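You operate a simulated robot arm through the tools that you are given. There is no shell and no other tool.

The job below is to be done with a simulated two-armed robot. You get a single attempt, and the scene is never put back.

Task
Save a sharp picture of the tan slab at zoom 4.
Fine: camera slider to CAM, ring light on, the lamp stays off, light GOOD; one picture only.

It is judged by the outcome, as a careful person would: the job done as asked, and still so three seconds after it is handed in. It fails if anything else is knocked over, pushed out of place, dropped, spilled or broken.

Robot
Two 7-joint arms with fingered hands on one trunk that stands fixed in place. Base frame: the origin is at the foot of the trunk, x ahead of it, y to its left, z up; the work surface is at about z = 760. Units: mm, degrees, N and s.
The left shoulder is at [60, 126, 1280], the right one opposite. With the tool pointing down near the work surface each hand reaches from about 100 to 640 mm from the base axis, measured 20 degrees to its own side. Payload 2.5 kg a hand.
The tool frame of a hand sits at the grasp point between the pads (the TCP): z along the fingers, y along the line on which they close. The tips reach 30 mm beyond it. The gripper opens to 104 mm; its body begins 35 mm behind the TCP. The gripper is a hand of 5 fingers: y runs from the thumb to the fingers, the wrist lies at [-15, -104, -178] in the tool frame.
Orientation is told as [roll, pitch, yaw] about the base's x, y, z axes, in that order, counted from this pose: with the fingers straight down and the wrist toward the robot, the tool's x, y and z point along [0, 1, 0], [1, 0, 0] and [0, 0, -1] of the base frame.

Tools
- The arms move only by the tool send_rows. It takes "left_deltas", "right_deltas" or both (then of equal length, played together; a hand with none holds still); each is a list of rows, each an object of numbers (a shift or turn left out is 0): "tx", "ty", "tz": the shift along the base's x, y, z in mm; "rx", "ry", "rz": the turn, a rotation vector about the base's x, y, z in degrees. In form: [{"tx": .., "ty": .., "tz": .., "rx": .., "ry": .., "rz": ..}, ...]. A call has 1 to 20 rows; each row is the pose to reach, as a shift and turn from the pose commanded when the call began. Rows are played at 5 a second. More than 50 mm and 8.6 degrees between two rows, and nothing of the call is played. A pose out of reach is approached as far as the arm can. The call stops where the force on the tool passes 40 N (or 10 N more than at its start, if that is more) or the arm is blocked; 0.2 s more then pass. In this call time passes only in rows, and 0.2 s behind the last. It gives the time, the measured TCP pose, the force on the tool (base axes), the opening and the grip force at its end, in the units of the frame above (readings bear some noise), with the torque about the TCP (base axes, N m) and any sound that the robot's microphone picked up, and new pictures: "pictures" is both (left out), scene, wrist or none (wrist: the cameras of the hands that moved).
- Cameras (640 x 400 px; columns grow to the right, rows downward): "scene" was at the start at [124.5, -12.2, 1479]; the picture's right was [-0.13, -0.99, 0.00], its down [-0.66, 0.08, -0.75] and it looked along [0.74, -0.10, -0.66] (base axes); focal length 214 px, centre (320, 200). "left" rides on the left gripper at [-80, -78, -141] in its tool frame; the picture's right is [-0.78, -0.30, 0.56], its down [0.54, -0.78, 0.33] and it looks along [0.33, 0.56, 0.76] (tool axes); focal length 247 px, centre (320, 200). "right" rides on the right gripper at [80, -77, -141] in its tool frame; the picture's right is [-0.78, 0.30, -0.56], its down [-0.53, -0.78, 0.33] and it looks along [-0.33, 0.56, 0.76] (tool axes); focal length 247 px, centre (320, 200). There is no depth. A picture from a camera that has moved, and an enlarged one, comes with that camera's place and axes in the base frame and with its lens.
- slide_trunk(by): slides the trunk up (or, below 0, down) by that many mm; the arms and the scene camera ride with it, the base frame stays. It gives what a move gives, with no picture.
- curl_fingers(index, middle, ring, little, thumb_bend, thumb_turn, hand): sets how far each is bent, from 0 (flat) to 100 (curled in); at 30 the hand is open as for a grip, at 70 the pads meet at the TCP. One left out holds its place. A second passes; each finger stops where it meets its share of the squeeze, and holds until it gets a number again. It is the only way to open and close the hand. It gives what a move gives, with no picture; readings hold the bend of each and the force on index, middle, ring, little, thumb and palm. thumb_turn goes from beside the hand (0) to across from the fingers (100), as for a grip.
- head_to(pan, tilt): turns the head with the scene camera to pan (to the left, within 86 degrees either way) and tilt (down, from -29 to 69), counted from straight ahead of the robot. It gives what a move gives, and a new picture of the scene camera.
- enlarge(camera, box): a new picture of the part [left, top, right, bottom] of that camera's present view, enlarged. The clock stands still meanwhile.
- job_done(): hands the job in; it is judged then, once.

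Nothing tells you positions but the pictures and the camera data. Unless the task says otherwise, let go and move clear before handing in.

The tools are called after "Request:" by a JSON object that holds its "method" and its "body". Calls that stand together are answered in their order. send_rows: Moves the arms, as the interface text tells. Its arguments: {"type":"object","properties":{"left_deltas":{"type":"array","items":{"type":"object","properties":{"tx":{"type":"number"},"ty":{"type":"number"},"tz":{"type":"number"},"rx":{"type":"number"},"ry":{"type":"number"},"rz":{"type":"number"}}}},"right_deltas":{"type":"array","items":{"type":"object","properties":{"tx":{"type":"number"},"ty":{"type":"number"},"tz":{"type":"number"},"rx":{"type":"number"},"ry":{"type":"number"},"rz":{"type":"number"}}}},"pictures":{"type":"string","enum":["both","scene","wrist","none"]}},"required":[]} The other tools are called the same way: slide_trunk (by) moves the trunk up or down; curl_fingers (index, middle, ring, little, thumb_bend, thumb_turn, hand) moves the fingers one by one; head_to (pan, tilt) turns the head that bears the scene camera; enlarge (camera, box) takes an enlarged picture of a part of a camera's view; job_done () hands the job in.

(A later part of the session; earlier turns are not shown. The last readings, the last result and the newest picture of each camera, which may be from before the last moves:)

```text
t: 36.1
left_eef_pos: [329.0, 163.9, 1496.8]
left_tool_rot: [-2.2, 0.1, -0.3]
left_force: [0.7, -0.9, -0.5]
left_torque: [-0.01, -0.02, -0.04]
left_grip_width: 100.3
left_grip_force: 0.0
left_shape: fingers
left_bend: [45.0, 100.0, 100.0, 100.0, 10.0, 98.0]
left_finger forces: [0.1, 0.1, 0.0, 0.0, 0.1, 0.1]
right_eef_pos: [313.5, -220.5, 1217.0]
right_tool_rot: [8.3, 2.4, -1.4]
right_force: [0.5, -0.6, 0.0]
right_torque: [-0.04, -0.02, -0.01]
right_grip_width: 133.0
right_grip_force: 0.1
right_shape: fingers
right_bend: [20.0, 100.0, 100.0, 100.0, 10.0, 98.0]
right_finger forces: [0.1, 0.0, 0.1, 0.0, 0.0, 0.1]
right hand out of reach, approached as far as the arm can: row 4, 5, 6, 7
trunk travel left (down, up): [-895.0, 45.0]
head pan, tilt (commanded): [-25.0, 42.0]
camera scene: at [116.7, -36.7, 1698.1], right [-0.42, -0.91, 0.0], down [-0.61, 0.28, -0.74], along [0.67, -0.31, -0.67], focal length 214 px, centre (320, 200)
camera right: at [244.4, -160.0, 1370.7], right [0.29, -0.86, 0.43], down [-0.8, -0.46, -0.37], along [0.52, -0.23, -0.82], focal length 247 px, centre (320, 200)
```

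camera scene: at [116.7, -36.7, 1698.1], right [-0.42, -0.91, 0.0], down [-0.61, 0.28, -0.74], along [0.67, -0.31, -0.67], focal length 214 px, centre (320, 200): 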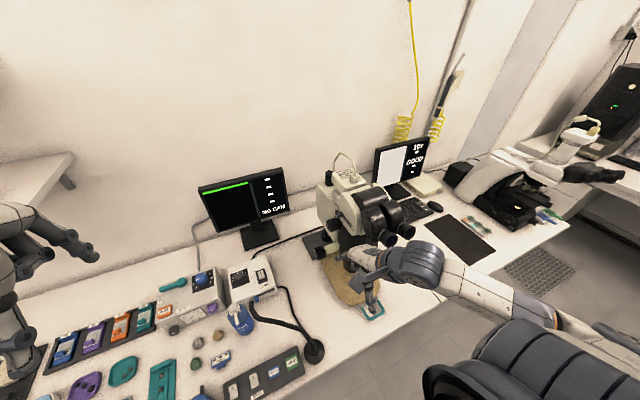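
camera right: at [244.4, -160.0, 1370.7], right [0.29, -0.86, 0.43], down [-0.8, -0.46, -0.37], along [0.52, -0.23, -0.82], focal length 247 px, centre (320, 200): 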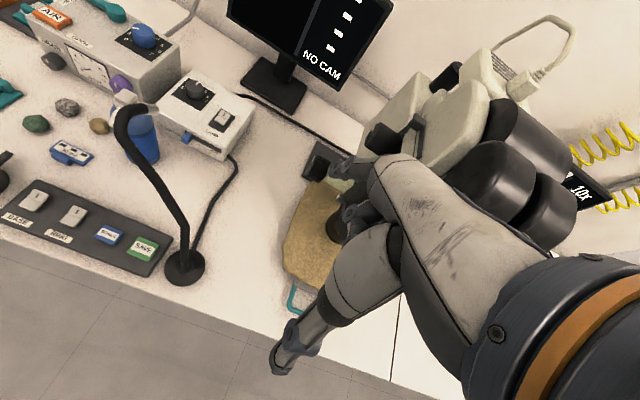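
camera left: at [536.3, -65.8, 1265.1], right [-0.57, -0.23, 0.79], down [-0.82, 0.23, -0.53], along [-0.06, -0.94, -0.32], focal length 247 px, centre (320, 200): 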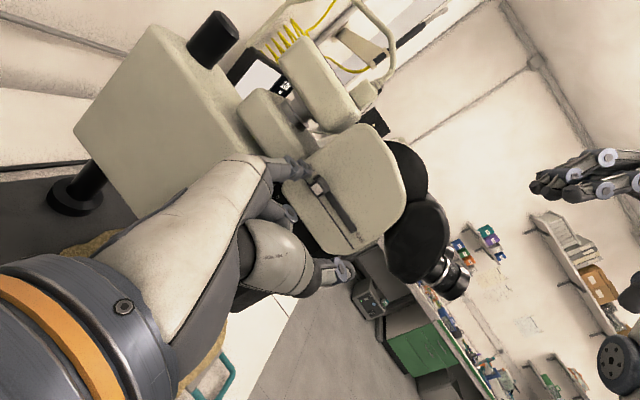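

The left hand, fingers down and yawed about −45°, is geometrically best for the slider, since its index is on the microscope side. I'll park the right hand out to the right at a safe height, then bring the left hand across high up to test that pose.

Request:
{"method": "send_rows", "body": {"right_deltas": [{"tz": 25, "ty": -25, "rx": -2}, {"tz": 50, "ty": -55, "rx": -4, "ry": -1, "tx": -5}, {"tz": 75, "ty": -85, "rx": -6, "ry": -1.5, "tx": -10}, {"tz": 100, "ty": -115, "rx": -8, "ry": -2.4, "tx": -15}, {"tz": 115, "ty": -145, "rx": -8, "ry": -2.4, "tx": -20}], "pictures": "none"}}

Request:
{"method": "send_rows", "body": {"left_deltas": [{"tx": 10, "ty": -25, "tz": -10, "rz": -5, "rx": 2}, {"tx": 20, "ty": -50, "tz": -20, "rz": -10, "rx": 2}, {"tx": 30, "ty": -75, "tz": -35, "rz": -15, "rx": 2}, {"tx": 42, "ty": -105, "tz": -50, "rz": -20, "rx": 2}, {"tx": 54, "ty": -135, "tz": -65, "rz": -25, "rx": 2}, {"tx": 66, "ty": -165, "tz": -80, "rz": -30, "rx": 2}, {"tx": 78, "ty": -195, "tz": -95, "rz": -35, "rx": 2}, {"tx": 90, "ty": -225, "tz": -110, "rz": -40, "rx": 2}, {"tx": 102, "ty": -255, "tz": -125, "rz": -45, "rx": 2}, {"tx": 115, "ty": -285, "tz": -140, "rz": -45, "rx": 2}], "pictures": "both"}}

```text
t: 37.3
left_eef_pos: [327.8, 163.4, 1496.5]
left_tool_rot: [-2.2, 0.1, -0.3]
left_force: [-0.2, -1.0, 0.1]
left_torque: [0.08, 0.02, -0.01]
left_grip_width: 100.1
left_grip_force: 0.0
left_shape: fingers
left_bend: [45.0, 100.0, 100.0, 100.0, 10.0, 98.0]
left_finger forces: [0.0, 0.0, 0.1, 0.1, 0.0, 0.1]
right_eef_pos: [294.0, -367.0, 1331.1]
right_tool_rot: [0.4, -0.2, -1.7]
right_force: [-0.4, 0.4, 0.7]
right_torque: [-0.01, -0.02, 0.02]
right_grip_width: 133.0
right_grip_force: 0.1
right_shape: fingers
right_bend: [20.0, 100.0, 100.0, 100.0, 10.0, 98.0]
right_finger forces: [0.0, 0.1, 0.0, 0.0, 0.1, 0.0]
right hand out of reach, approached as far as the arm can: row 1, 2
trunk travel left (down, up): [-895.0, 45.0]
head pan, tilt (commanded): [-25.0, 42.0]
```

```text
t: 39.5
left_eef_pos: [444.9, -120.9, 1356.9]
left_tool_rot: [-0.5, 0.9, -45.3]
left_force: [-0.2, 0.1, -0.3]
left_torque: [0.03, -0.01, -0.02]
left_grip_width: 100.2
left_grip_force: 0.0
left_shape: fingers
left_bend: [45.0, 100.0, 100.0, 100.0, 10.0, 98.0]
left_finger forces: [0.0, 0.0, 0.0, 0.0, 0.0, 0.0]
right_eef_pos: [294.7, -367.7, 1331.7]
right_tool_rot: [0.4, -0.2, -1.6]
right_force: [-0.5, 0.7, 0.4]
right_torque: [0.0, 0.02, 0.0]
right_grip_width: 132.9
right_grip_force: 0.0
right_shape: fingers
right_bend: [20.0, 100.0, 100.0, 100.0, 10.0, 98.0]
right_finger forces: [0.0, 0.1, 0.0, 0.0, 0.0, 0.0]
trunk travel left (down, up): [-895.0, 45.0]
head pan, tilt (commanded): [-25.0, 42.0]
camera scene: at [117.1, -37.9, 1698.0], right [-0.42, -0.91, 0.0], down [-0.61, 0.28, -0.74], along [0.67, -0.31, -0.67], focal length 214 px, centre (320, 200)
camera left: at [336.6, -123.5, 1498.4], right [-0.77, -0.33, -0.55], down [-0.17, 0.93, -0.32], along [0.62, -0.16, -0.77], focal length 247 px, centre (320, 200)
```

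scene: 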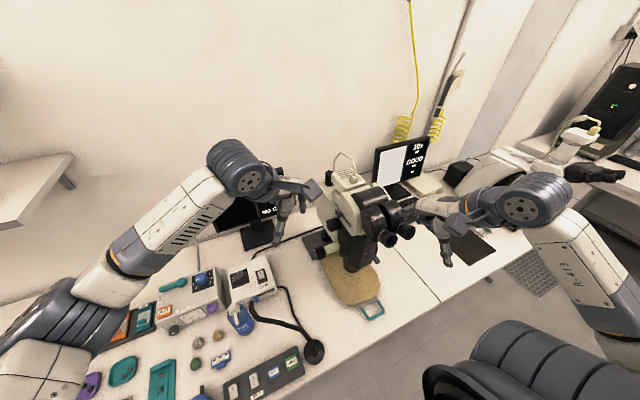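
left: 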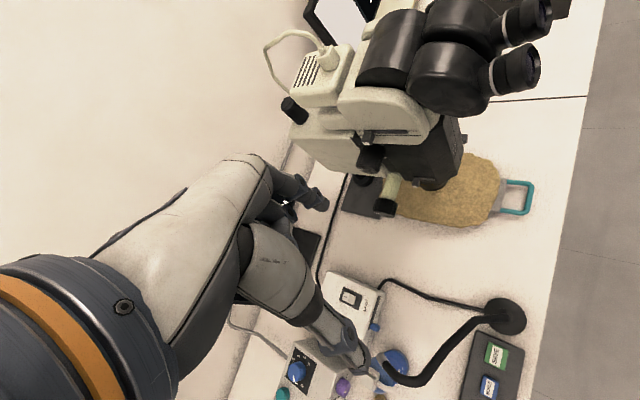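

The left hand reached the fingers-down, yaw −45 pose cleanly with its elbow out to the side. I'll now descend to just left of and behind the slider knob.

Request:
{"method": "send_rows", "body": {"left_deltas": [{"tx": 22, "ty": -25, "tz": -25}, {"tx": 44, "ty": -50, "tz": -55}, {"tx": 66, "ty": -80, "tz": -85}, {"tx": 86, "ty": -105, "tz": -115}], "pictures": "both"}}

Request:
{"method": "enlarge", "body": {"camera": "left", "box": [240, 60, 480, 260]}}

Request:
{"method": "enlarge", "body": {"camera": "scene", "box": [290, 150, 420, 240]}}

```text
t: 40.5
left_eef_pos: [526.1, -219.8, 1249.0]
left_tool_rot: [-0.4, 0.6, -45.4]
left_force: [0.1, 1.0, -0.5]
left_torque: [0.0, -0.01, -0.01]
left_grip_width: 100.2
left_grip_force: 0.1
left_shape: fingers
left_bend: [45.0, 100.0, 100.0, 100.0, 10.0, 97.0]
left_finger forces: [0.0, 0.1, 0.1, 0.0, 0.0, 0.0]
left hand out of reach, approached as far as the arm can: row 4
right_eef_pos: [295.1, -367.6, 1331.0]
right_tool_rot: [0.4, -0.2, -1.7]
right_force: [-0.2, -0.5, 0.3]
right_torque: [0.02, -0.02, -0.01]
right_grip_width: 133.0
right_grip_force: 0.0
right_shape: fingers
right_bend: [20.0, 100.0, 100.0, 100.0, 10.0, 98.0]
right_finger forces: [0.0, 0.0, 0.0, 0.1, 0.0, 0.1]
trunk travel left (down, up): [-895.0, 45.0]
head pan, tilt (commanded): [-25.0, 42.0]
camera scene: at [117.0, -37.3, 1698.0], right [-0.42, -0.91, 0.0], down [-0.61, 0.28, -0.74], along [0.67, -0.31, -0.67], focal length 214 px, centre (320, 200)
camera left: at [417.3, -220.9, 1390.5], right [-0.77, -0.33, -0.55], down [-0.17, 0.93, -0.33], along [0.62, -0.16, -0.77], focal length 247 px, centre (320, 200)
```

scene: 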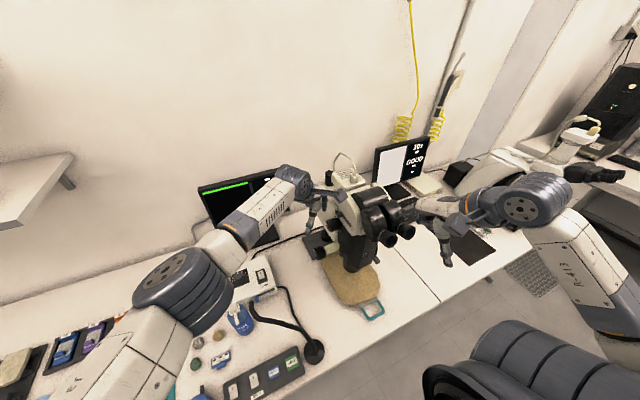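
left: 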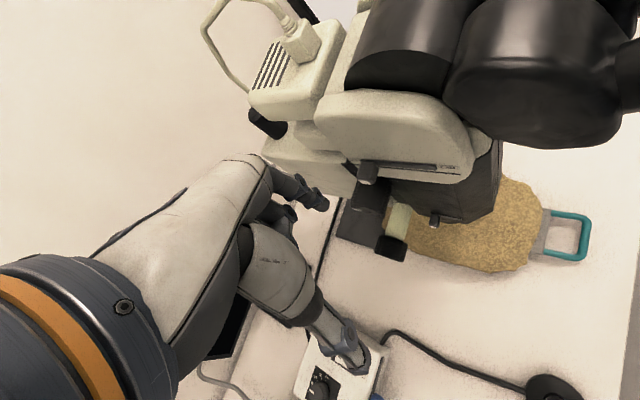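

```text
2.00 times, centred on (360, 160) of left
camera zoom: at [417.3, -220.9, 1390.5], right [-0.77, -0.33, -0.55], down [-0.17, 0.93, -0.33], along [0.62, -0.16, -0.77], focal length 494 px, centre (240, 280)
```

zoom: 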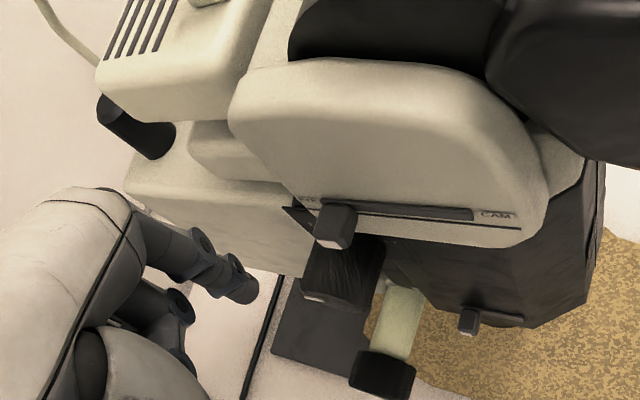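

```text
4.44 times, centred on (355, 195) of scene
camera zoom: at [117.0, -37.3, 1698.0], right [-0.42, -0.91, 0.0], down [-0.61, 0.28, -0.74], along [0.67, -0.31, -0.67], focal length 953 px, centre (164, 222)
```

zoom: 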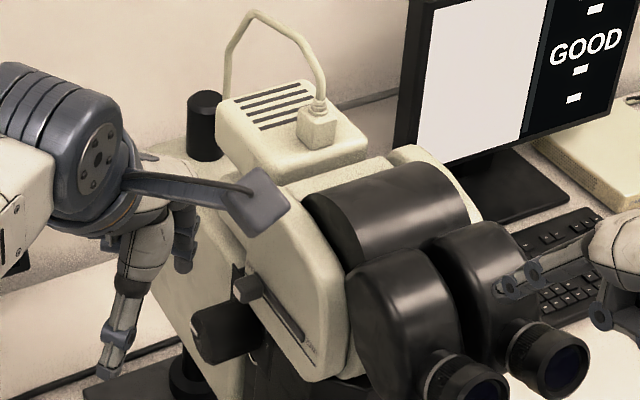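

The left camera shows the slider knob, the zoom knob below it, the focus knob and a small lower slider. The arm is at its wrist limit, so I'll tilt the hand about 20° to ease it and bring the fingertip level with the slider, still to its left.

Request:
{"method": "send_rows", "body": {"left_deltas": [{"tx": -1, "ty": 4, "tz": -8, "rx": -4.7, "ry": -4.7}, {"tx": -2, "ty": 2, "tz": -16, "rx": -9.4, "ry": -9.4}, {"tx": -2, "ty": -2, "tz": -25, "rx": -14, "ry": -14}], "pictures": "none"}}

Request:
{"method": "enlarge", "body": {"camera": "left", "box": [240, 80, 480, 280]}}

Request:
{"method": "enlarge", "body": {"camera": "scene", "box": [290, 150, 420, 240]}}

```text
t: 41.3
left_eef_pos: [522.6, -220.6, 1222.6]
left_tool_rot: [-0.3, -19.1, -45.3]
left_force: [0.2, 0.3, 0.5]
left_torque: [0.01, -0.01, 0.02]
left_grip_width: 100.3
left_grip_force: 0.1
left_shape: fingers
left_bend: [45.0, 100.0, 100.0, 100.0, 10.0, 97.0]
left_finger forces: [0.1, 0.1, 0.0, 0.0, 0.2, 0.0]
right_eef_pos: [294.2, -367.4, 1331.3]
right_tool_rot: [0.5, -0.2, -1.7]
right_force: [0.5, -0.1, -1.2]
right_torque: [0.03, -0.03, -0.01]
right_grip_width: 132.8
right_grip_force: 0.1
right_shape: fingers
right_bend: [20.0, 100.0, 100.0, 100.0, 10.0, 98.0]
right_finger forces: [0.0, 0.1, 0.0, 0.0, 0.0, 0.0]
trunk travel left (down, up): [-895.0, 45.0]
head pan, tilt (commanded): [-25.0, 42.0]
```

```text
2.00 times, centred on (360, 180) of left
camera zoom: at [383.3, -192.0, 1330.8], right [-0.62, -0.48, -0.62], down [-0.06, 0.82, -0.57], along [0.78, -0.32, -0.54], focal length 494 px, centre (240, 240)
```

zoom: 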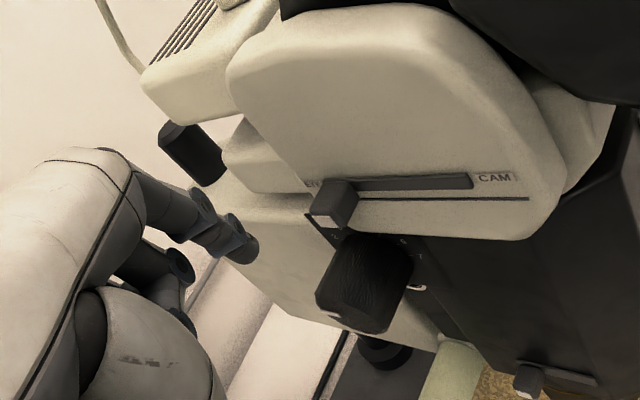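

```text
4.44 times, centred on (355, 195) of scene
camera zoom: at [116.9, -36.8, 1698.1], right [-0.42, -0.91, 0.0], down [-0.61, 0.28, -0.74], along [0.67, -0.31, -0.67], focal length 953 px, centre (164, 222)
```

zoom: 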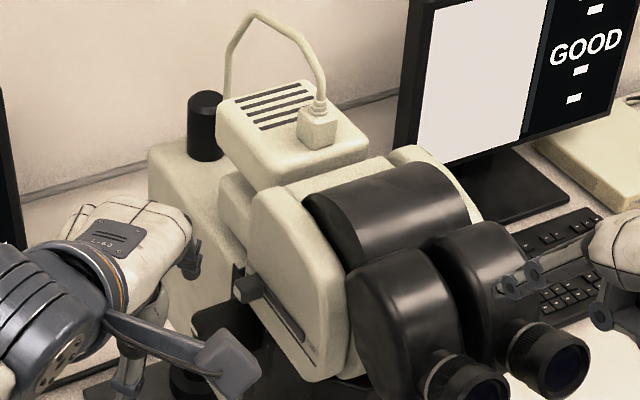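

The predicted and seen fingertip positions agree (about 553, −260, 1208). I'll slide in toward the head so the finger sits behind the knob.

Request:
{"method": "send_rows", "body": {"left_deltas": [{"tx": 4, "ty": -5, "tz": -8}, {"tx": 6, "ty": -15, "tz": -12}, {"tx": 6, "ty": -25, "tz": -12}, {"tx": 6, "ty": -34, "tz": -12}], "pictures": "none"}}

Request:
{"method": "enlarge", "body": {"camera": "left", "box": [240, 80, 480, 280]}}

Request:
{"method": "enlarge", "body": {"camera": "scene", "box": [290, 150, 420, 240]}}

```text
t: 42.3
left_eef_pos: [528.2, -255.8, 1212.7]
left_tool_rot: [-0.3, -18.9, -45.3]
left_force: [-0.3, 0.1, -0.5]
left_torque: [0.0, -0.01, -0.04]
left_grip_width: 100.5
left_grip_force: 0.0
left_shape: fingers
left_bend: [45.0, 100.0, 100.0, 100.0, 10.0, 97.0]
left_finger forces: [0.0, 0.0, 0.1, 0.1, 0.0, 0.0]
right_eef_pos: [294.4, -367.6, 1330.6]
right_tool_rot: [0.5, -0.1, -1.6]
right_force: [0.6, 1.4, -0.6]
right_torque: [0.03, -0.01, 0.0]
right_grip_width: 133.0
right_grip_force: 0.1
right_shape: fingers
right_bend: [20.0, 100.0, 100.0, 100.0, 10.0, 98.0]
right_finger forces: [0.0, 0.0, 0.0, 0.0, 0.1, 0.0]
trunk travel left (down, up): [-895.0, 45.0]
head pan, tilt (commanded): [-25.0, 42.0]
```

```text
2.00 times, centred on (360, 180) of left
camera zoom: at [389.2, -226.7, 1318.6], right [-0.62, -0.48, -0.62], down [-0.06, 0.82, -0.57], along [0.78, -0.32, -0.54], focal length 494 px, centre (240, 240)
```

zoom: 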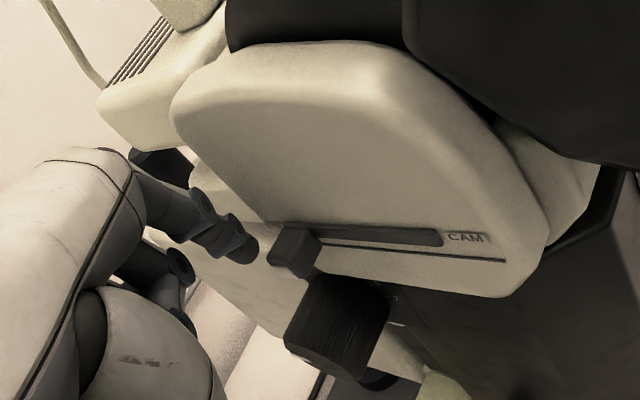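

```text
4.44 times, centred on (355, 195) of scene
camera zoom: at [116.8, -37.2, 1698.0], right [-0.42, -0.91, 0.0], down [-0.61, 0.28, -0.74], along [0.67, -0.31, -0.67], focal length 953 px, centre (164, 222)
```

zoom: 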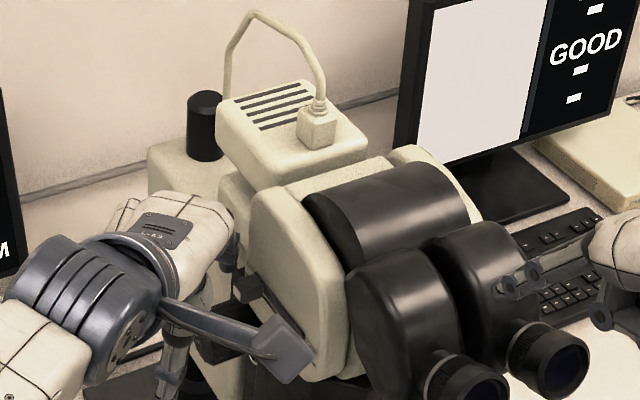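

The fingertip is just behind the knob, and its end is now level with the knob's. I'll push in 9 mm more and start dragging toward CAM, watching the force.

Request:
{"method": "send_rows", "body": {"left_deltas": [{"ty": -5, "tz": -2}, {"ty": -9, "tz": -3}, {"tx": -8, "ty": -9, "tz": -3}, {"tx": -16, "ty": -9, "tz": -3}, {"tx": -24, "ty": -9, "tz": -3}, {"tx": -32, "ty": -9, "tz": -3}], "pictures": "none"}}

Request:
{"method": "enlarge", "body": {"camera": "left", "box": [240, 80, 480, 280]}}

Request:
{"method": "enlarge", "body": {"camera": "scene", "box": [200, 150, 420, 270]}}

```text
t: 43.7
left_eef_pos: [500.7, -261.2, 1205.5]
left_tool_rot: [-0.4, -18.9, -45.0]
left_force: [15.8, 3.9, -2.1]
left_torque: [0.15, 0.01, 0.86]
left_grip_width: 109.7
left_grip_force: 8.9
left_shape: fingers
left_bend: [37.0, 100.0, 100.0, 100.0, 10.0, 97.0]
left_finger forces: [17.4, 0.1, 0.1, 0.0, 0.1, 0.1]
right_eef_pos: [296.8, -366.7, 1329.2]
right_tool_rot: [0.3, -0.1, -1.7]
right_force: [-0.3, 0.0, -0.5]
right_torque: [0.01, -0.03, 0.0]
right_grip_width: 132.8
right_grip_force: 0.0
right_shape: fingers
right_bend: [20.0, 100.0, 100.0, 100.0, 10.0, 98.0]
right_finger forces: [0.0, 0.0, 0.0, 0.0, 0.0, 0.0]
trunk travel left (down, up): [-895.0, 45.0]
head pan, tilt (commanded): [-25.0, 42.0]
```

```text
2.00 times, centred on (360, 180) of left
camera zoom: at [361.6, -233.5, 1314.3], right [-0.62, -0.48, -0.62], down [-0.07, 0.82, -0.57], along [0.78, -0.31, -0.54], focal length 494 px, centre (240, 240)
```

zoom: 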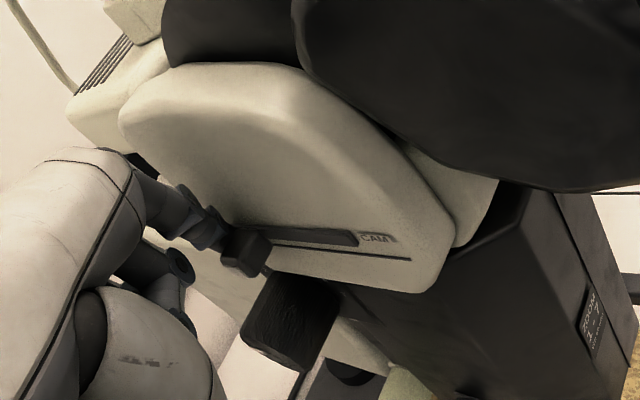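

```text
2.91 times, centred on (310, 210) of scene
camera zoom: at [120.5, -36.1, 1697.8], right [-0.42, -0.91, 0.0], down [-0.61, 0.28, -0.74], along [0.67, -0.31, -0.67], focal length 624 px, centre (349, 171)
```

zoom: 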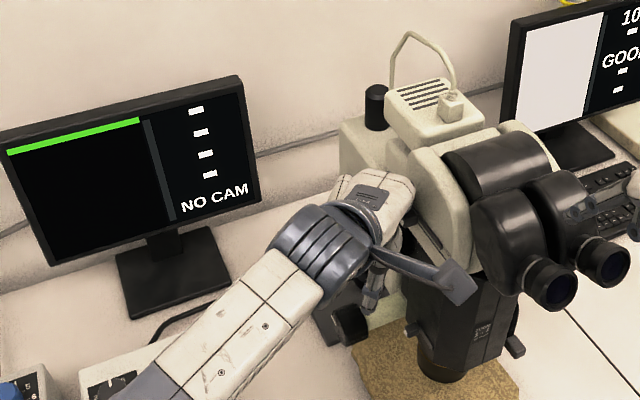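

The index is pressing the knob with about 16 N and flexing back, but the knob hasn't clearly moved yet. I'll continue the drag in small steps and see whether it slides.

Request:
{"method": "send_rows", "body": {"left_deltas": [{"tx": -4}, {"tx": -8}, {"tx": -12}], "pictures": "none"}}

Request:
{"method": "enlarge", "body": {"camera": "left", "box": [220, 120, 420, 260]}}

```text
t: 44.5
left_eef_pos: [485.1, -263.7, 1209.2]
left_tool_rot: [-0.4, -19.0, -45.3]
left_force: [3.0, 2.3, 2.8]
left_torque: [-0.09, -0.09, 0.17]
left_grip_width: 102.1
left_grip_force: 3.2
left_shape: fingers
left_bend: [43.0, 100.0, 100.0, 100.0, 10.0, 97.0]
left_finger forces: [5.1, 0.1, 0.1, 0.0, 0.1, 0.0]
right_eef_pos: [294.5, -367.4, 1330.9]
right_tool_rot: [0.3, -0.2, -1.7]
right_force: [0.9, 0.4, 0.7]
right_torque: [-0.01, 0.03, -0.02]
right_grip_width: 132.9
right_grip_force: 0.0
right_shape: fingers
right_bend: [20.0, 100.0, 100.0, 100.0, 10.0, 98.0]
right_finger forces: [0.0, 0.0, 0.0, 0.0, 0.0, 0.0]
trunk travel left (down, up): [-895.0, 45.0]
head pan, tilt (commanded): [-25.0, 42.0]
```

```text
2.86 times, centred on (320, 190) of left
camera zoom: at [345.2, -235.1, 1316.4], right [-0.62, -0.48, -0.62], down [-0.06, 0.82, -0.57], along [0.78, -0.32, -0.54], focal length 706 px, centre (320, 229)
```

zoom: 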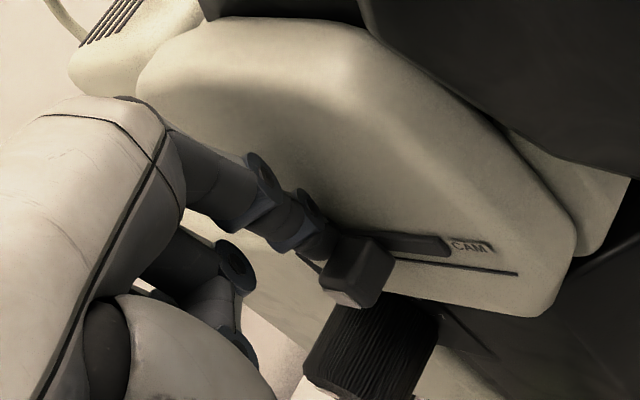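

The knob has broken free and is sliding toward CAM. I'll keep dragging.

Request:
{"method": "send_rows", "body": {"left_deltas": [{"tx": -6}, {"tx": -12}, {"tx": -18}, {"tx": -24}], "pictures": "none"}}

Request:
{"method": "enlarge", "body": {"camera": "left", "box": [220, 120, 420, 260]}}

Request:
{"method": "enlarge", "body": {"camera": "scene", "box": [190, 150, 350, 270]}}

```text
t: 45.5
left_eef_pos: [471.3, -256.8, 1211.4]
left_tool_rot: [0.8, -19.1, -44.7]
left_force: [0.6, -0.9, 0.6]
left_torque: [-0.02, 0.01, -0.02]
left_grip_width: 100.6
left_grip_force: 0.0
left_shape: fingers
left_bend: [45.0, 100.0, 100.0, 100.0, 10.0, 97.0]
left_finger forces: [0.0, 0.1, 0.0, 0.0, 0.0, 0.1]
right_eef_pos: [295.1, -366.8, 1330.3]
right_tool_rot: [0.4, -0.1, -1.7]
right_force: [-0.5, 0.4, 0.1]
right_torque: [0.02, -0.01, 0.03]
right_grip_width: 133.1
right_grip_force: 0.2
right_shape: fingers
right_bend: [20.0, 100.0, 100.0, 100.0, 10.0, 98.0]
right_finger forces: [0.0, 0.0, 0.0, 0.0, 0.1, 0.1]
trunk travel left (down, up): [-895.0, 45.0]
head pan, tilt (commanded): [-25.0, 42.0]
```

```text
2.86 times, centred on (320, 190) of left
camera zoom: at [330.9, -230.1, 1317.0], right [-0.61, -0.48, -0.63], down [-0.07, 0.82, -0.56], along [0.79, -0.3, -0.53], focal length 706 px, centre (320, 229)
```

zoom: 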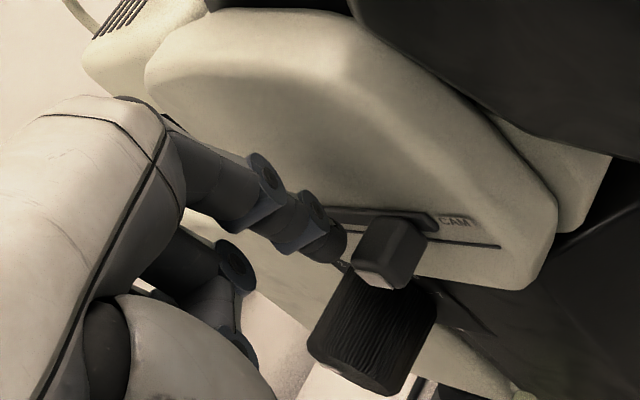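

```text
3.33 times, centred on (270, 210) of scene
camera zoom: at [116.7, -36.7, 1698.1], right [-0.42, -0.91, 0.0], down [-0.61, 0.28, -0.74], along [0.67, -0.31, -0.67], focal length 715 px, centre (487, 167)
```

zoom: 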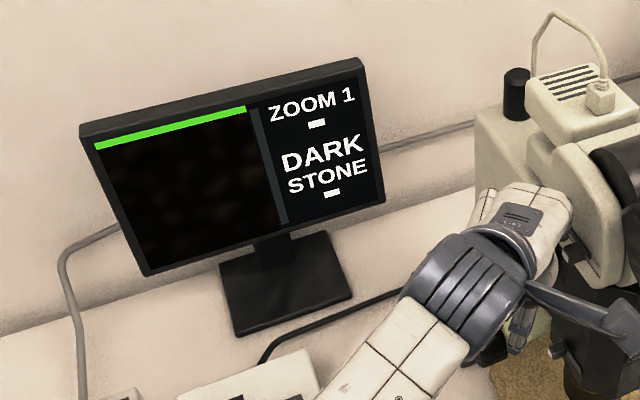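

The monitor now reads "ZOOM 1 / DARK / STONE", so the camera slider is at CAM. I'll back the left hand straight out from the head and up, then reorient it to grip the zoom knob from the left along its axis.

Request:
{"method": "send_rows", "body": {"left_deltas": [{"tx": 4, "ty": 25, "tz": 5}, {"tx": 4, "ty": 55, "tz": 20}, {"tx": 0, "ty": 85, "tz": 50}, {"tx": -5, "ty": 115, "tz": 85}, {"tx": -10, "ty": 140, "tz": 120}], "pictures": "none"}}

Request:
{"method": "enlarge", "body": {"camera": "scene", "box": [190, 150, 420, 280]}}

Request:
{"method": "enlarge", "body": {"camera": "left", "box": [240, 60, 560, 260]}}

```text
t: 46.7
left_eef_pos: [448.7, -125.0, 1329.2]
left_tool_rot: [-0.4, -18.8, -45.4]
left_force: [0.4, -0.8, -0.7]
left_torque: [0.01, 0.02, 0.0]
left_grip_width: 100.2
left_grip_force: 0.0
left_shape: fingers
left_bend: [45.0, 100.0, 100.0, 100.0, 10.0, 97.0]
left_finger forces: [0.0, 0.1, 0.0, 0.1, 0.0, 0.0]
right_eef_pos: [294.0, -366.9, 1331.8]
right_tool_rot: [0.3, -0.3, -1.8]
right_force: [0.0, -0.3, 0.0]
right_torque: [-0.01, -0.03, 0.03]
right_grip_width: 132.9
right_grip_force: 0.1
right_shape: fingers
right_bend: [20.0, 100.0, 100.0, 100.0, 10.0, 98.0]
right_finger forces: [0.0, 0.1, 0.0, 0.0, 0.1, 0.0]
trunk travel left (down, up): [-895.0, 45.0]
head pan, tilt (commanded): [-25.0, 42.0]
```

```text
2.78 times, centred on (305, 215) of scene
camera zoom: at [116.7, -36.3, 1698.1], right [-0.42, -0.91, 0.0], down [-0.61, 0.28, -0.74], along [0.67, -0.31, -0.67], focal length 597 px, centre (362, 158)
```

zoom: 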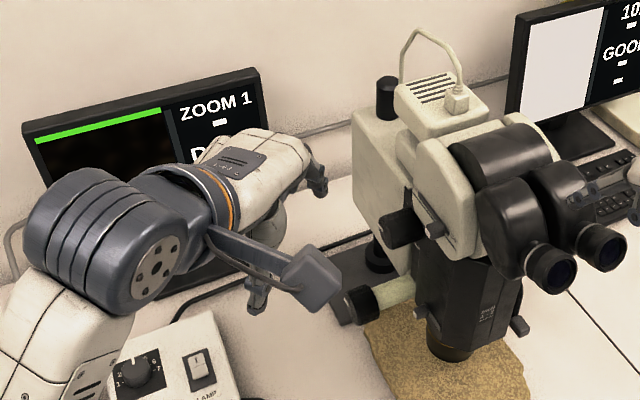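

```text
2.00 times, centred on (400, 160) of left
camera zoom: at [309.5, -95.2, 1436.3], right [-0.63, -0.48, -0.62], down [-0.06, 0.82, -0.57], along [0.78, -0.32, -0.54], focal length 494 px, centre (160, 280)
```

zoom: 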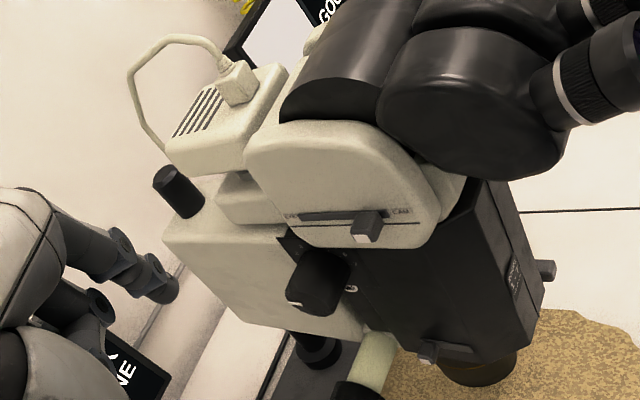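

The slider sits near CAM but possibly 2–4 mm short of its stop. While the index is still formed, I'll go back behind the knob and nudge it firmly to the end.

Request:
{"method": "send_rows", "body": {"left_deltas": [{"tx": 12, "ty": -20, "tz": -35}, {"tx": 24, "ty": -45, "tz": -70}, {"tx": 36, "ty": -75, "tz": -105}, {"tx": 38, "ty": -100, "tz": -118}, {"tx": 40, "ty": -120, "tz": -121}, {"tx": 40, "ty": -138, "tz": -122}], "pictures": "none"}}

Request:
{"method": "enlarge", "body": {"camera": "left", "box": [220, 120, 420, 260]}}

```text
t: 48.3
left_eef_pos: [523.3, -206.5, 1172.6]
left_tool_rot: [3.6, -15.7, -42.4]
left_force: [0.3, -0.3, -0.4]
left_torque: [-0.01, 0.01, 0.0]
left_grip_width: 100.3
left_grip_force: 0.2
left_shape: fingers
left_bend: [45.0, 100.0, 100.0, 100.0, 10.0, 97.0]
left_finger forces: [0.0, 0.1, 0.1, 0.1, 0.0, 0.0]
right_eef_pos: [295.0, -366.7, 1331.6]
right_tool_rot: [0.3, -0.2, -1.7]
right_force: [0.0, 0.0, 0.6]
right_torque: [0.02, 0.01, -0.02]
right_grip_width: 132.8
right_grip_force: 0.1
right_shape: fingers
right_bend: [20.0, 100.0, 100.0, 100.0, 10.0, 98.0]
right_finger forces: [0.0, 0.0, 0.0, 0.0, 0.0, 0.0]
trunk travel left (down, up): [-895.0, 45.0]
head pan, tilt (commanded): [-25.0, 42.0]
stopped in row 6 (left hand): the arm was blocked; the commanded pose is now the measured one
```

```text
2.86 times, centred on (320, 190) of left
camera zoom: at [381.2, -196.0, 1280.3], right [-0.59, -0.47, -0.66], down [-0.12, 0.86, -0.5], along [0.8, -0.21, -0.56], focal length 706 px, centre (320, 229)
```

zoom: 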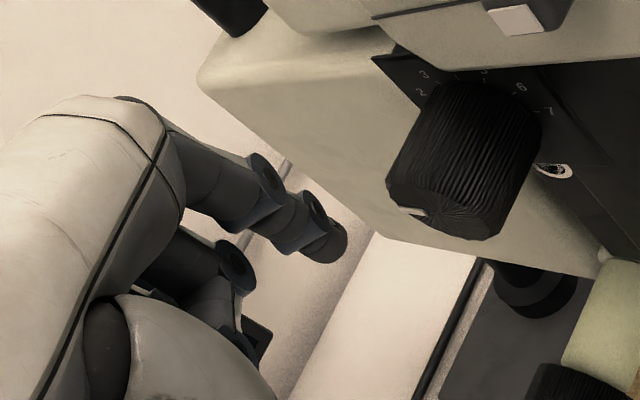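

The arm hit its cross-body limit again and veered off, without touching anything. I'll retreat to free space, lower the trunk 100 mm, and set up the side-pointing grip for the zoom knob there, so the final approach is only a straight translation.

Request:
{"method": "send_rows", "body": {"left_deltas": [{"tx": -10, "ty": 25, "tz": 30}, {"tx": -25, "ty": 50, "tz": 65}, {"tx": -45, "ty": 80, "tz": 100}, {"tx": -65, "ty": 110, "tz": 135}, {"tx": -83, "ty": 136, "tz": 170}], "pictures": "none"}}

Request:
{"method": "slide_trunk", "body": {"by": -100}}

Request:
{"method": "head_to", "body": {"pan": -20, "tilt": 38}}

```text
refused: row 3 steps farther than a row can; nothing moved
```

```text
t: 49.7
left_eef_pos: [520.6, -205.5, 1072.7]
left_tool_rot: [3.7, -15.9, -42.3]
left_force: [-0.9, -0.4, -0.1]
left_torque: [-0.01, 0.05, -0.01]
left_grip_width: 100.2
left_grip_force: 0.1
left_shape: fingers
left_bend: [45.0, 100.0, 100.0, 100.0, 10.0, 97.0]
left_finger forces: [0.0, 0.0, 0.0, 0.0, 0.0, 0.0]
right_eef_pos: [297.0, -369.7, 1239.9]
right_tool_rot: [-0.4, -2.5, -2.3]
right_force: [-7.2, -6.9, 22.9]
right_torque: [0.12, -1.76, -0.46]
right_grip_width: 142.6
right_grip_force: 15.5
right_shape: fingers
right_bend: [15.0, 100.0, 100.0, 100.0, 10.0, 98.0]
right_finger forces: [30.9, 0.0, 0.1, 0.0, 0.0, 0.1]
trunk travel left (down, up): [-795.0, 145.0]
head pan, tilt (commanded): [-25.0, 42.0]
stopped: the force on the tool passed its limit at 42 N (the readings are from after the stop); the commanded pose is now the measured one
```

```text
t: 50.4
left_eef_pos: [519.5, -206.2, 1073.2]
left_tool_rot: [3.6, -15.9, -42.4]
left_force: [0.2, 0.2, -0.2]
left_torque: [-0.01, -0.02, 0.0]
left_grip_width: 100.4
left_grip_force: 0.1
left_shape: fingers
left_bend: [45.0, 100.0, 100.0, 100.0, 10.0, 97.0]
left_finger forces: [0.1, 0.1, 0.0, 0.1, 0.0, 0.0]
right_eef_pos: [295.5, -369.5, 1239.4]
right_tool_rot: [0.0, -2.3, -2.1]
right_force: [-10.1, -7.5, 29.2]
right_torque: [0.17, -2.26, -0.46]
right_grip_width: 144.0
right_grip_force: 21.6
right_shape: fingers
right_bend: [14.0, 100.0, 100.0, 100.0, 10.0, 98.0]
right_finger forces: [42.1, 0.1, 0.0, 0.0, 0.1, 0.1]
trunk travel left (down, up): [-795.0, 145.0]
head pan, tilt (commanded): [-20.0, 38.0]
camera scene: at [117.9, -30.3, 1604.4], right [-0.34, -0.94, 0.0], down [-0.58, 0.21, -0.79], along [0.74, -0.27, -0.61], focal length 214 px, centre (320, 200)
```

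scene: 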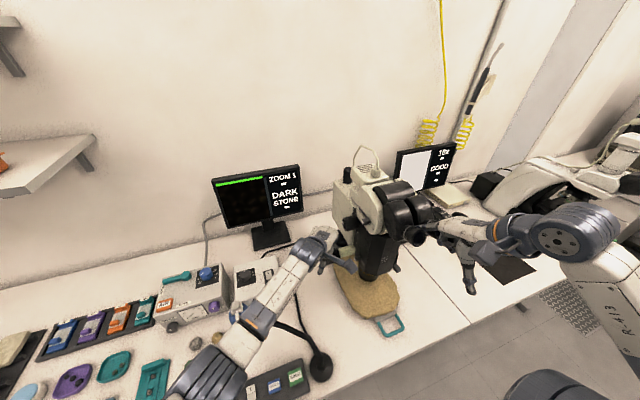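

One row was refused for step size, and the trunk then slid down with the right index resting on an eyepiece. I'll lift the right hand straight up now to relieve it, then pull it back.

Request:
{"method": "send_rows", "body": {"right_deltas": [{"tz": 15}, {"tz": 40}, {"tz": 70}, {"tz": 90, "tx": -25}, {"tz": 100, "tx": -60}], "pictures": "scene"}}

Request:
{"method": "enlarge", "body": {"camera": "scene", "box": [310, 130, 470, 290]}}

```text
t: 51.5
left_eef_pos: [521.8, -206.1, 1070.4]
left_tool_rot: [3.5, -15.6, -42.3]
left_force: [-0.1, 0.5, 1.0]
left_torque: [0.0, 0.01, -0.01]
left_grip_width: 100.2
left_grip_force: 0.2
left_shape: fingers
left_bend: [45.0, 100.0, 100.0, 100.0, 10.0, 97.0]
left_finger forces: [0.1, 0.0, 0.0, 0.0, 0.0, 0.0]
right_eef_pos: [237.7, -368.8, 1333.8]
right_tool_rot: [-0.1, -1.3, -1.9]
right_force: [-0.8, 0.0, -0.5]
right_torque: [-0.02, -0.03, 0.03]
right_grip_width: 132.8
right_grip_force: 0.1
right_shape: fingers
right_bend: [20.0, 100.0, 100.0, 100.0, 10.0, 98.0]
right_finger forces: [0.1, 0.1, 0.0, 0.0, 0.0, 0.1]
trunk travel left (down, up): [-795.0, 145.0]
head pan, tilt (commanded): [-20.0, 38.0]
camera scene: at [122.1, -31.2, 1603.9], right [-0.34, -0.94, 0.0], down [-0.58, 0.21, -0.79], along [0.74, -0.27, -0.62], focal length 214 px, centre (320, 200)
```

scene: 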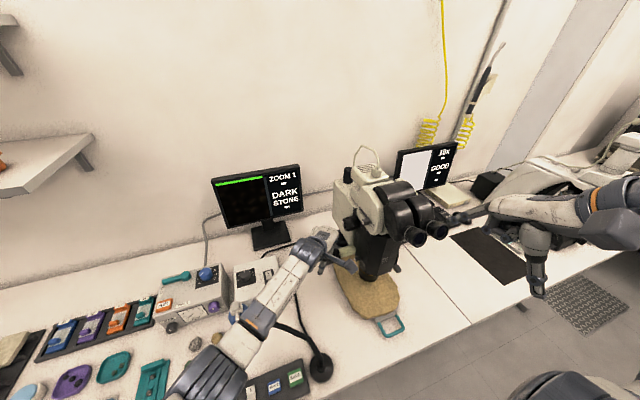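

```text
2.50 times, centred on (390, 210) of scene
camera zoom: at [122.1, -31.2, 1603.9], right [-0.34, -0.94, 0.0], down [-0.58, 0.21, -0.79], along [0.74, -0.27, -0.62], focal length 536 px, centre (145, 175)
```

zoom: 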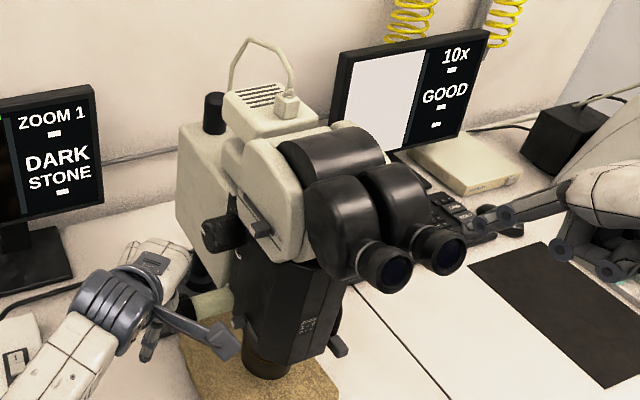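

The microscope is undisturbed and the right hand is clear. Now I'll bring the left hand back into free space with smaller steps.

Request:
{"method": "send_rows", "body": {"left_deltas": [{"tx": -12, "ty": 25, "tz": 30}, {"tx": -26, "ty": 50, "tz": 62}, {"tx": -44, "ty": 78, "tz": 96}, {"tx": -62, "ty": 106, "tz": 130}, {"tx": -81, "ty": 134, "tz": 165}], "pictures": "none"}}

Request:
{"method": "curl_fingers", "body": {"hand": "left", "index": 30, "middle": 30, "ring": 100, "little": 100, "thumb_bend": 30}}

```text
t: 52.8
left_eef_pos: [442.0, -70.8, 1238.6]
left_tool_rot: [3.4, -15.7, -42.4]
left_force: [0.1, -0.6, -0.7]
left_torque: [-0.01, 0.01, 0.01]
left_grip_width: 100.2
left_grip_force: 0.0
left_shape: fingers
left_bend: [45.0, 100.0, 100.0, 100.0, 10.0, 97.0]
left_finger forces: [0.1, 0.0, 0.0, 0.1, 0.0, 0.0]
right_eef_pos: [238.4, -367.4, 1336.5]
right_tool_rot: [0.1, -1.5, -2.0]
right_force: [-0.2, 0.5, 0.2]
right_torque: [0.02, 0.01, -0.01]
right_grip_width: 133.1
right_grip_force: 0.0
right_shape: fingers
right_bend: [20.0, 100.0, 100.0, 100.0, 10.0, 98.0]
right_finger forces: [0.0, 0.1, 0.1, 0.0, 0.0, 0.0]
trunk travel left (down, up): [-795.0, 145.0]
head pan, tilt (commanded): [-20.0, 38.0]
```

```text
t: 53.8
left_eef_pos: [441.5, -71.8, 1238.1]
left_tool_rot: [3.6, -15.7, -42.3]
left_force: [0.7, -0.1, 0.7]
left_torque: [-0.02, -0.01, 0.0]
left_grip_width: 103.5
left_grip_force: 0.0
left_shape: fingers
left_bend: [30.0, 30.0, 100.0, 100.0, 30.0, 97.0]
left_finger forces: [0.0, 0.0, 0.0, 0.0, 0.0, 0.0]
right_eef_pos: [239.5, -368.6, 1336.2]
right_tool_rot: [0.1, -1.5, -2.0]
right_force: [-0.5, 0.7, 0.4]
right_torque: [0.0, 0.05, -0.03]
right_grip_width: 132.8
right_grip_force: 0.0
right_shape: fingers
right_bend: [20.0, 100.0, 100.0, 100.0, 10.0, 98.0]
right_finger forces: [0.0, 0.0, 0.0, 0.0, 0.0, 0.0]
trunk travel left (down, up): [-795.0, 145.0]
head pan, tilt (commanded): [-20.0, 38.0]
```

The hand is open with index, middle and thumb, and ring and little tucked away. I'll now rotate it in free space so the fingers point at the microscope's left side (−y), in line with the zoom knob's axis.

Request:
{"method": "send_rows", "body": {"left_deltas": [{"rx": -6.6, "ry": 3.7, "rz": 1.7}, {"rx": -13.2, "ry": 7.3, "rz": 3.5}, {"rx": -19.8, "ry": 11, "rz": 5.2}, {"rx": -26.4, "ry": 14.7, "rz": 7}, {"rx": -33, "ry": 18.3, "rz": 8.7}, {"rx": -39.7, "ry": 22, "rz": 10.5}, {"rx": -46.3, "ry": 25.7, "rz": 12.2}, {"rx": -52.9, "ry": 29.3, "rz": 13.9}, {"rx": -59.5, "ry": 33, "rz": 15.7}, {"rx": -66.1, "ry": 36.7, "rz": 17.4}, {"rx": -72.7, "ry": 40.3, "rz": 19.2}, {"rx": -79.3, "ry": 44, "rz": 20.9}], "pictures": "scene"}}

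```text
t: 56.4
left_eef_pos: [439.7, -72.9, 1236.1]
left_tool_rot: [-86.7, 0.0, 0.0]
left_force: [0.4, -0.4, -1.2]
left_torque: [0.0, 0.0, 0.0]
left_grip_width: 103.3
left_grip_force: 0.1
left_shape: fingers
left_bend: [30.0, 30.0, 100.0, 100.0, 30.0, 97.0]
left_finger forces: [0.1, 0.0, 0.0, 0.1, 0.1, 0.0]
right_eef_pos: [238.2, -368.7, 1336.0]
right_tool_rot: [0.0, -1.4, -2.0]
right_force: [0.7, -0.4, 0.0]
right_torque: [-0.01, 0.03, 0.02]
right_grip_width: 133.1
right_grip_force: 0.1
right_shape: fingers
right_bend: [20.0, 100.0, 100.0, 100.0, 10.0, 98.0]
right_finger forces: [0.0, 0.0, 0.0, 0.0, 0.0, 0.0]
trunk travel left (down, up): [-795.0, 145.0]
head pan, tilt (commanded): [-20.0, 38.0]
camera scene: at [122.1, -31.1, 1603.9], right [-0.34, -0.94, 0.0], down [-0.58, 0.21, -0.79], along [0.74, -0.27, -0.62], focal length 214 px, centre (320, 200)
```

scene: 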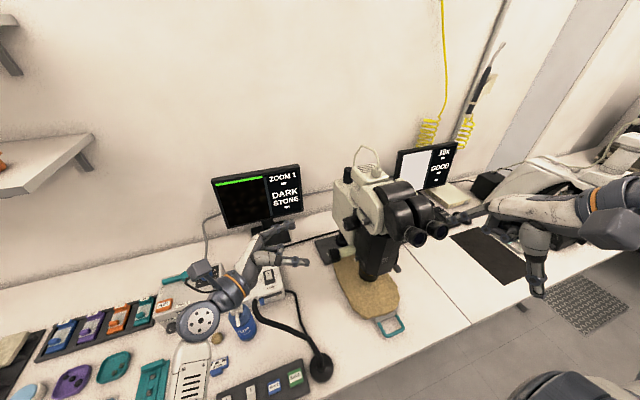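

The pose is reached in free space. Now I'll approach the zoom knob by translation, stopping about 90 mm short to check that the arm follows.

Request:
{"method": "send_rows", "body": {"left_deltas": [{"tx": 24, "ty": -19, "tz": -21, "rx": -1}, {"tx": 48, "ty": -38, "tz": -42, "rx": -2}, {"tx": 72, "ty": -58, "tz": -64, "rx": -3.3}, {"tx": 96, "ty": -78, "tz": -86, "rx": -3.3}, {"tx": 120, "ty": -97, "tz": -106, "rx": -3.3}], "pictures": "both"}}

```text
t: 57.8
left_eef_pos: [574.6, -133.8, 1111.8]
left_tool_rot: [-86.3, -0.3, 2.2]
left_force: [-0.1, -0.8, 0.4]
left_torque: [-0.03, 0.04, -0.02]
left_grip_width: 103.4
left_grip_force: 0.1
left_shape: fingers
left_bend: [30.0, 30.0, 100.0, 100.0, 30.0, 98.0]
left_finger forces: [0.1, 0.0, 0.0, 0.0, 0.1, 0.0]
right_eef_pos: [239.0, -368.6, 1335.6]
right_tool_rot: [0.1, -1.4, -2.0]
right_force: [-0.8, -0.7, -0.1]
right_torque: [-0.02, -0.03, -0.01]
right_grip_width: 133.2
right_grip_force: 0.1
right_shape: fingers
right_bend: [20.0, 100.0, 100.0, 100.0, 10.0, 98.0]
right_finger forces: [0.1, 0.0, 0.1, 0.1, 0.0, 0.0]
trunk travel left (down, up): [-795.0, 145.0]
head pan, tilt (commanded): [-20.0, 38.0]
stopped in row 5 (left hand): the arm was blocked; the commanded pose is now the measured one
camera scene: at [121.6, -30.7, 1604.0], right [-0.34, -0.94, 0.0], down [-0.58, 0.21, -0.79], along [0.74, -0.27, -0.62], focal length 214 px, centre (320, 200)
camera left: at [492.3, -0.2, 1198.9], right [-0.28, -0.62, 0.74], down [-0.76, -0.33, -0.56], along [0.59, -0.72, -0.38], focal length 247 px, centre (320, 200)
```

scene: 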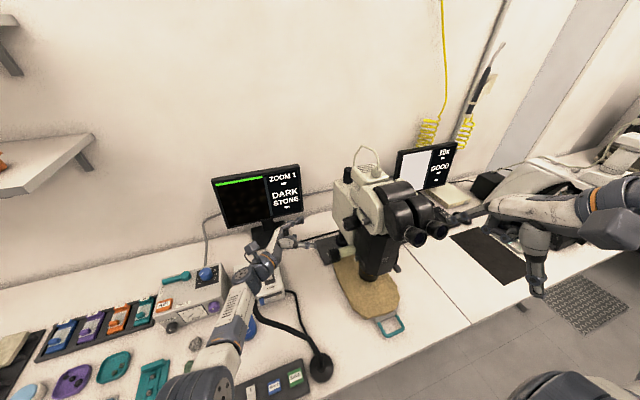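
left: 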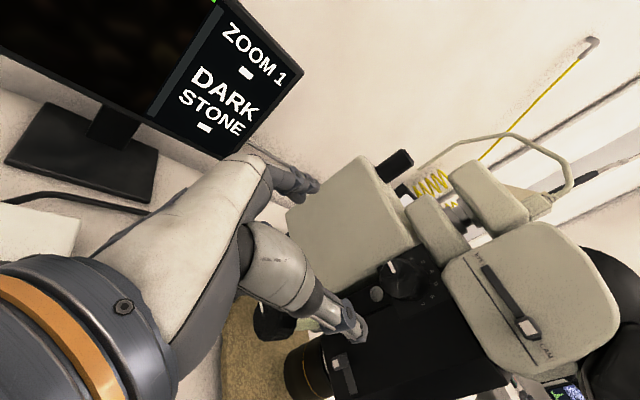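

The arm again refuses to go farther right in this orientation. I'll use this good view to measure the zoom knob and confirm the slider position before choosing another approach.

Request:
{"method": "enlarge", "body": {"camera": "left", "box": [340, 220, 440, 320]}}

Request:
{"method": "enlarge", "body": {"camera": "left", "box": [460, 230, 590, 390]}}

Request:
{"method": "enlarge", "body": {"camera": "scene", "box": [320, 190, 420, 290]}}

Request:
{"method": "enlarge", "body": {"camera": "left", "box": [240, 290, 380, 400]}}

```text
4.00 times, centred on (390, 270) of left
camera zoom: at [492.3, -0.2, 1198.9], right [-0.28, -0.62, 0.74], down [-0.76, -0.33, -0.56], along [0.59, -0.72, -0.38], focal length 988 px, centre (40, -80)
```

zoom: 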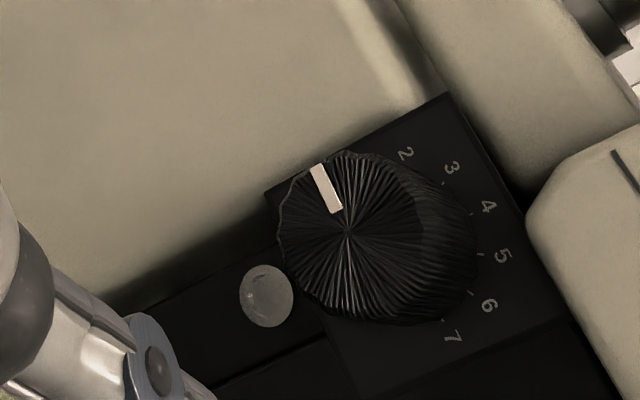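

```text
2.50 times, centred on (525, 310) of left
camera zoom: at [492.3, -0.2, 1198.9], right [-0.28, -0.62, 0.74], down [-0.76, -0.33, -0.56], along [0.59, -0.72, -0.38], focal length 617 px, centre (-192, -75)
```

zoom: 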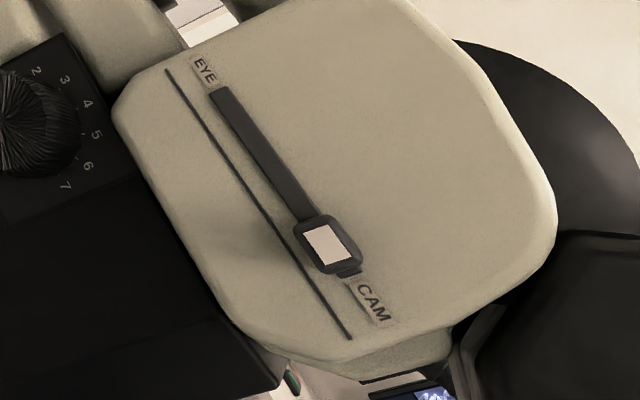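

```text
4.00 times, centred on (370, 240) of scene
camera zoom: at [121.6, -30.7, 1604.0], right [-0.34, -0.94, 0.0], down [-0.58, 0.21, -0.79], along [0.74, -0.27, -0.62], focal length 858 px, centre (120, 40)
```

zoom: 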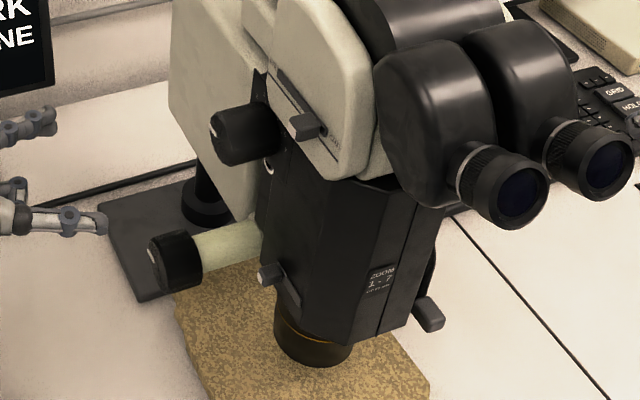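

```text
3.64 times, centred on (310, 345) of left
camera zoom: at [492.3, -0.2, 1198.9], right [-0.28, -0.62, 0.74], down [-0.76, -0.33, -0.56], along [0.59, -0.72, -0.38], focal length 898 px, centre (356, -327)
```

zoom: 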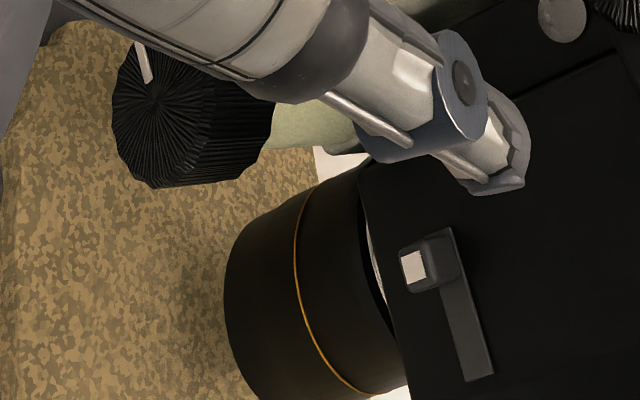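

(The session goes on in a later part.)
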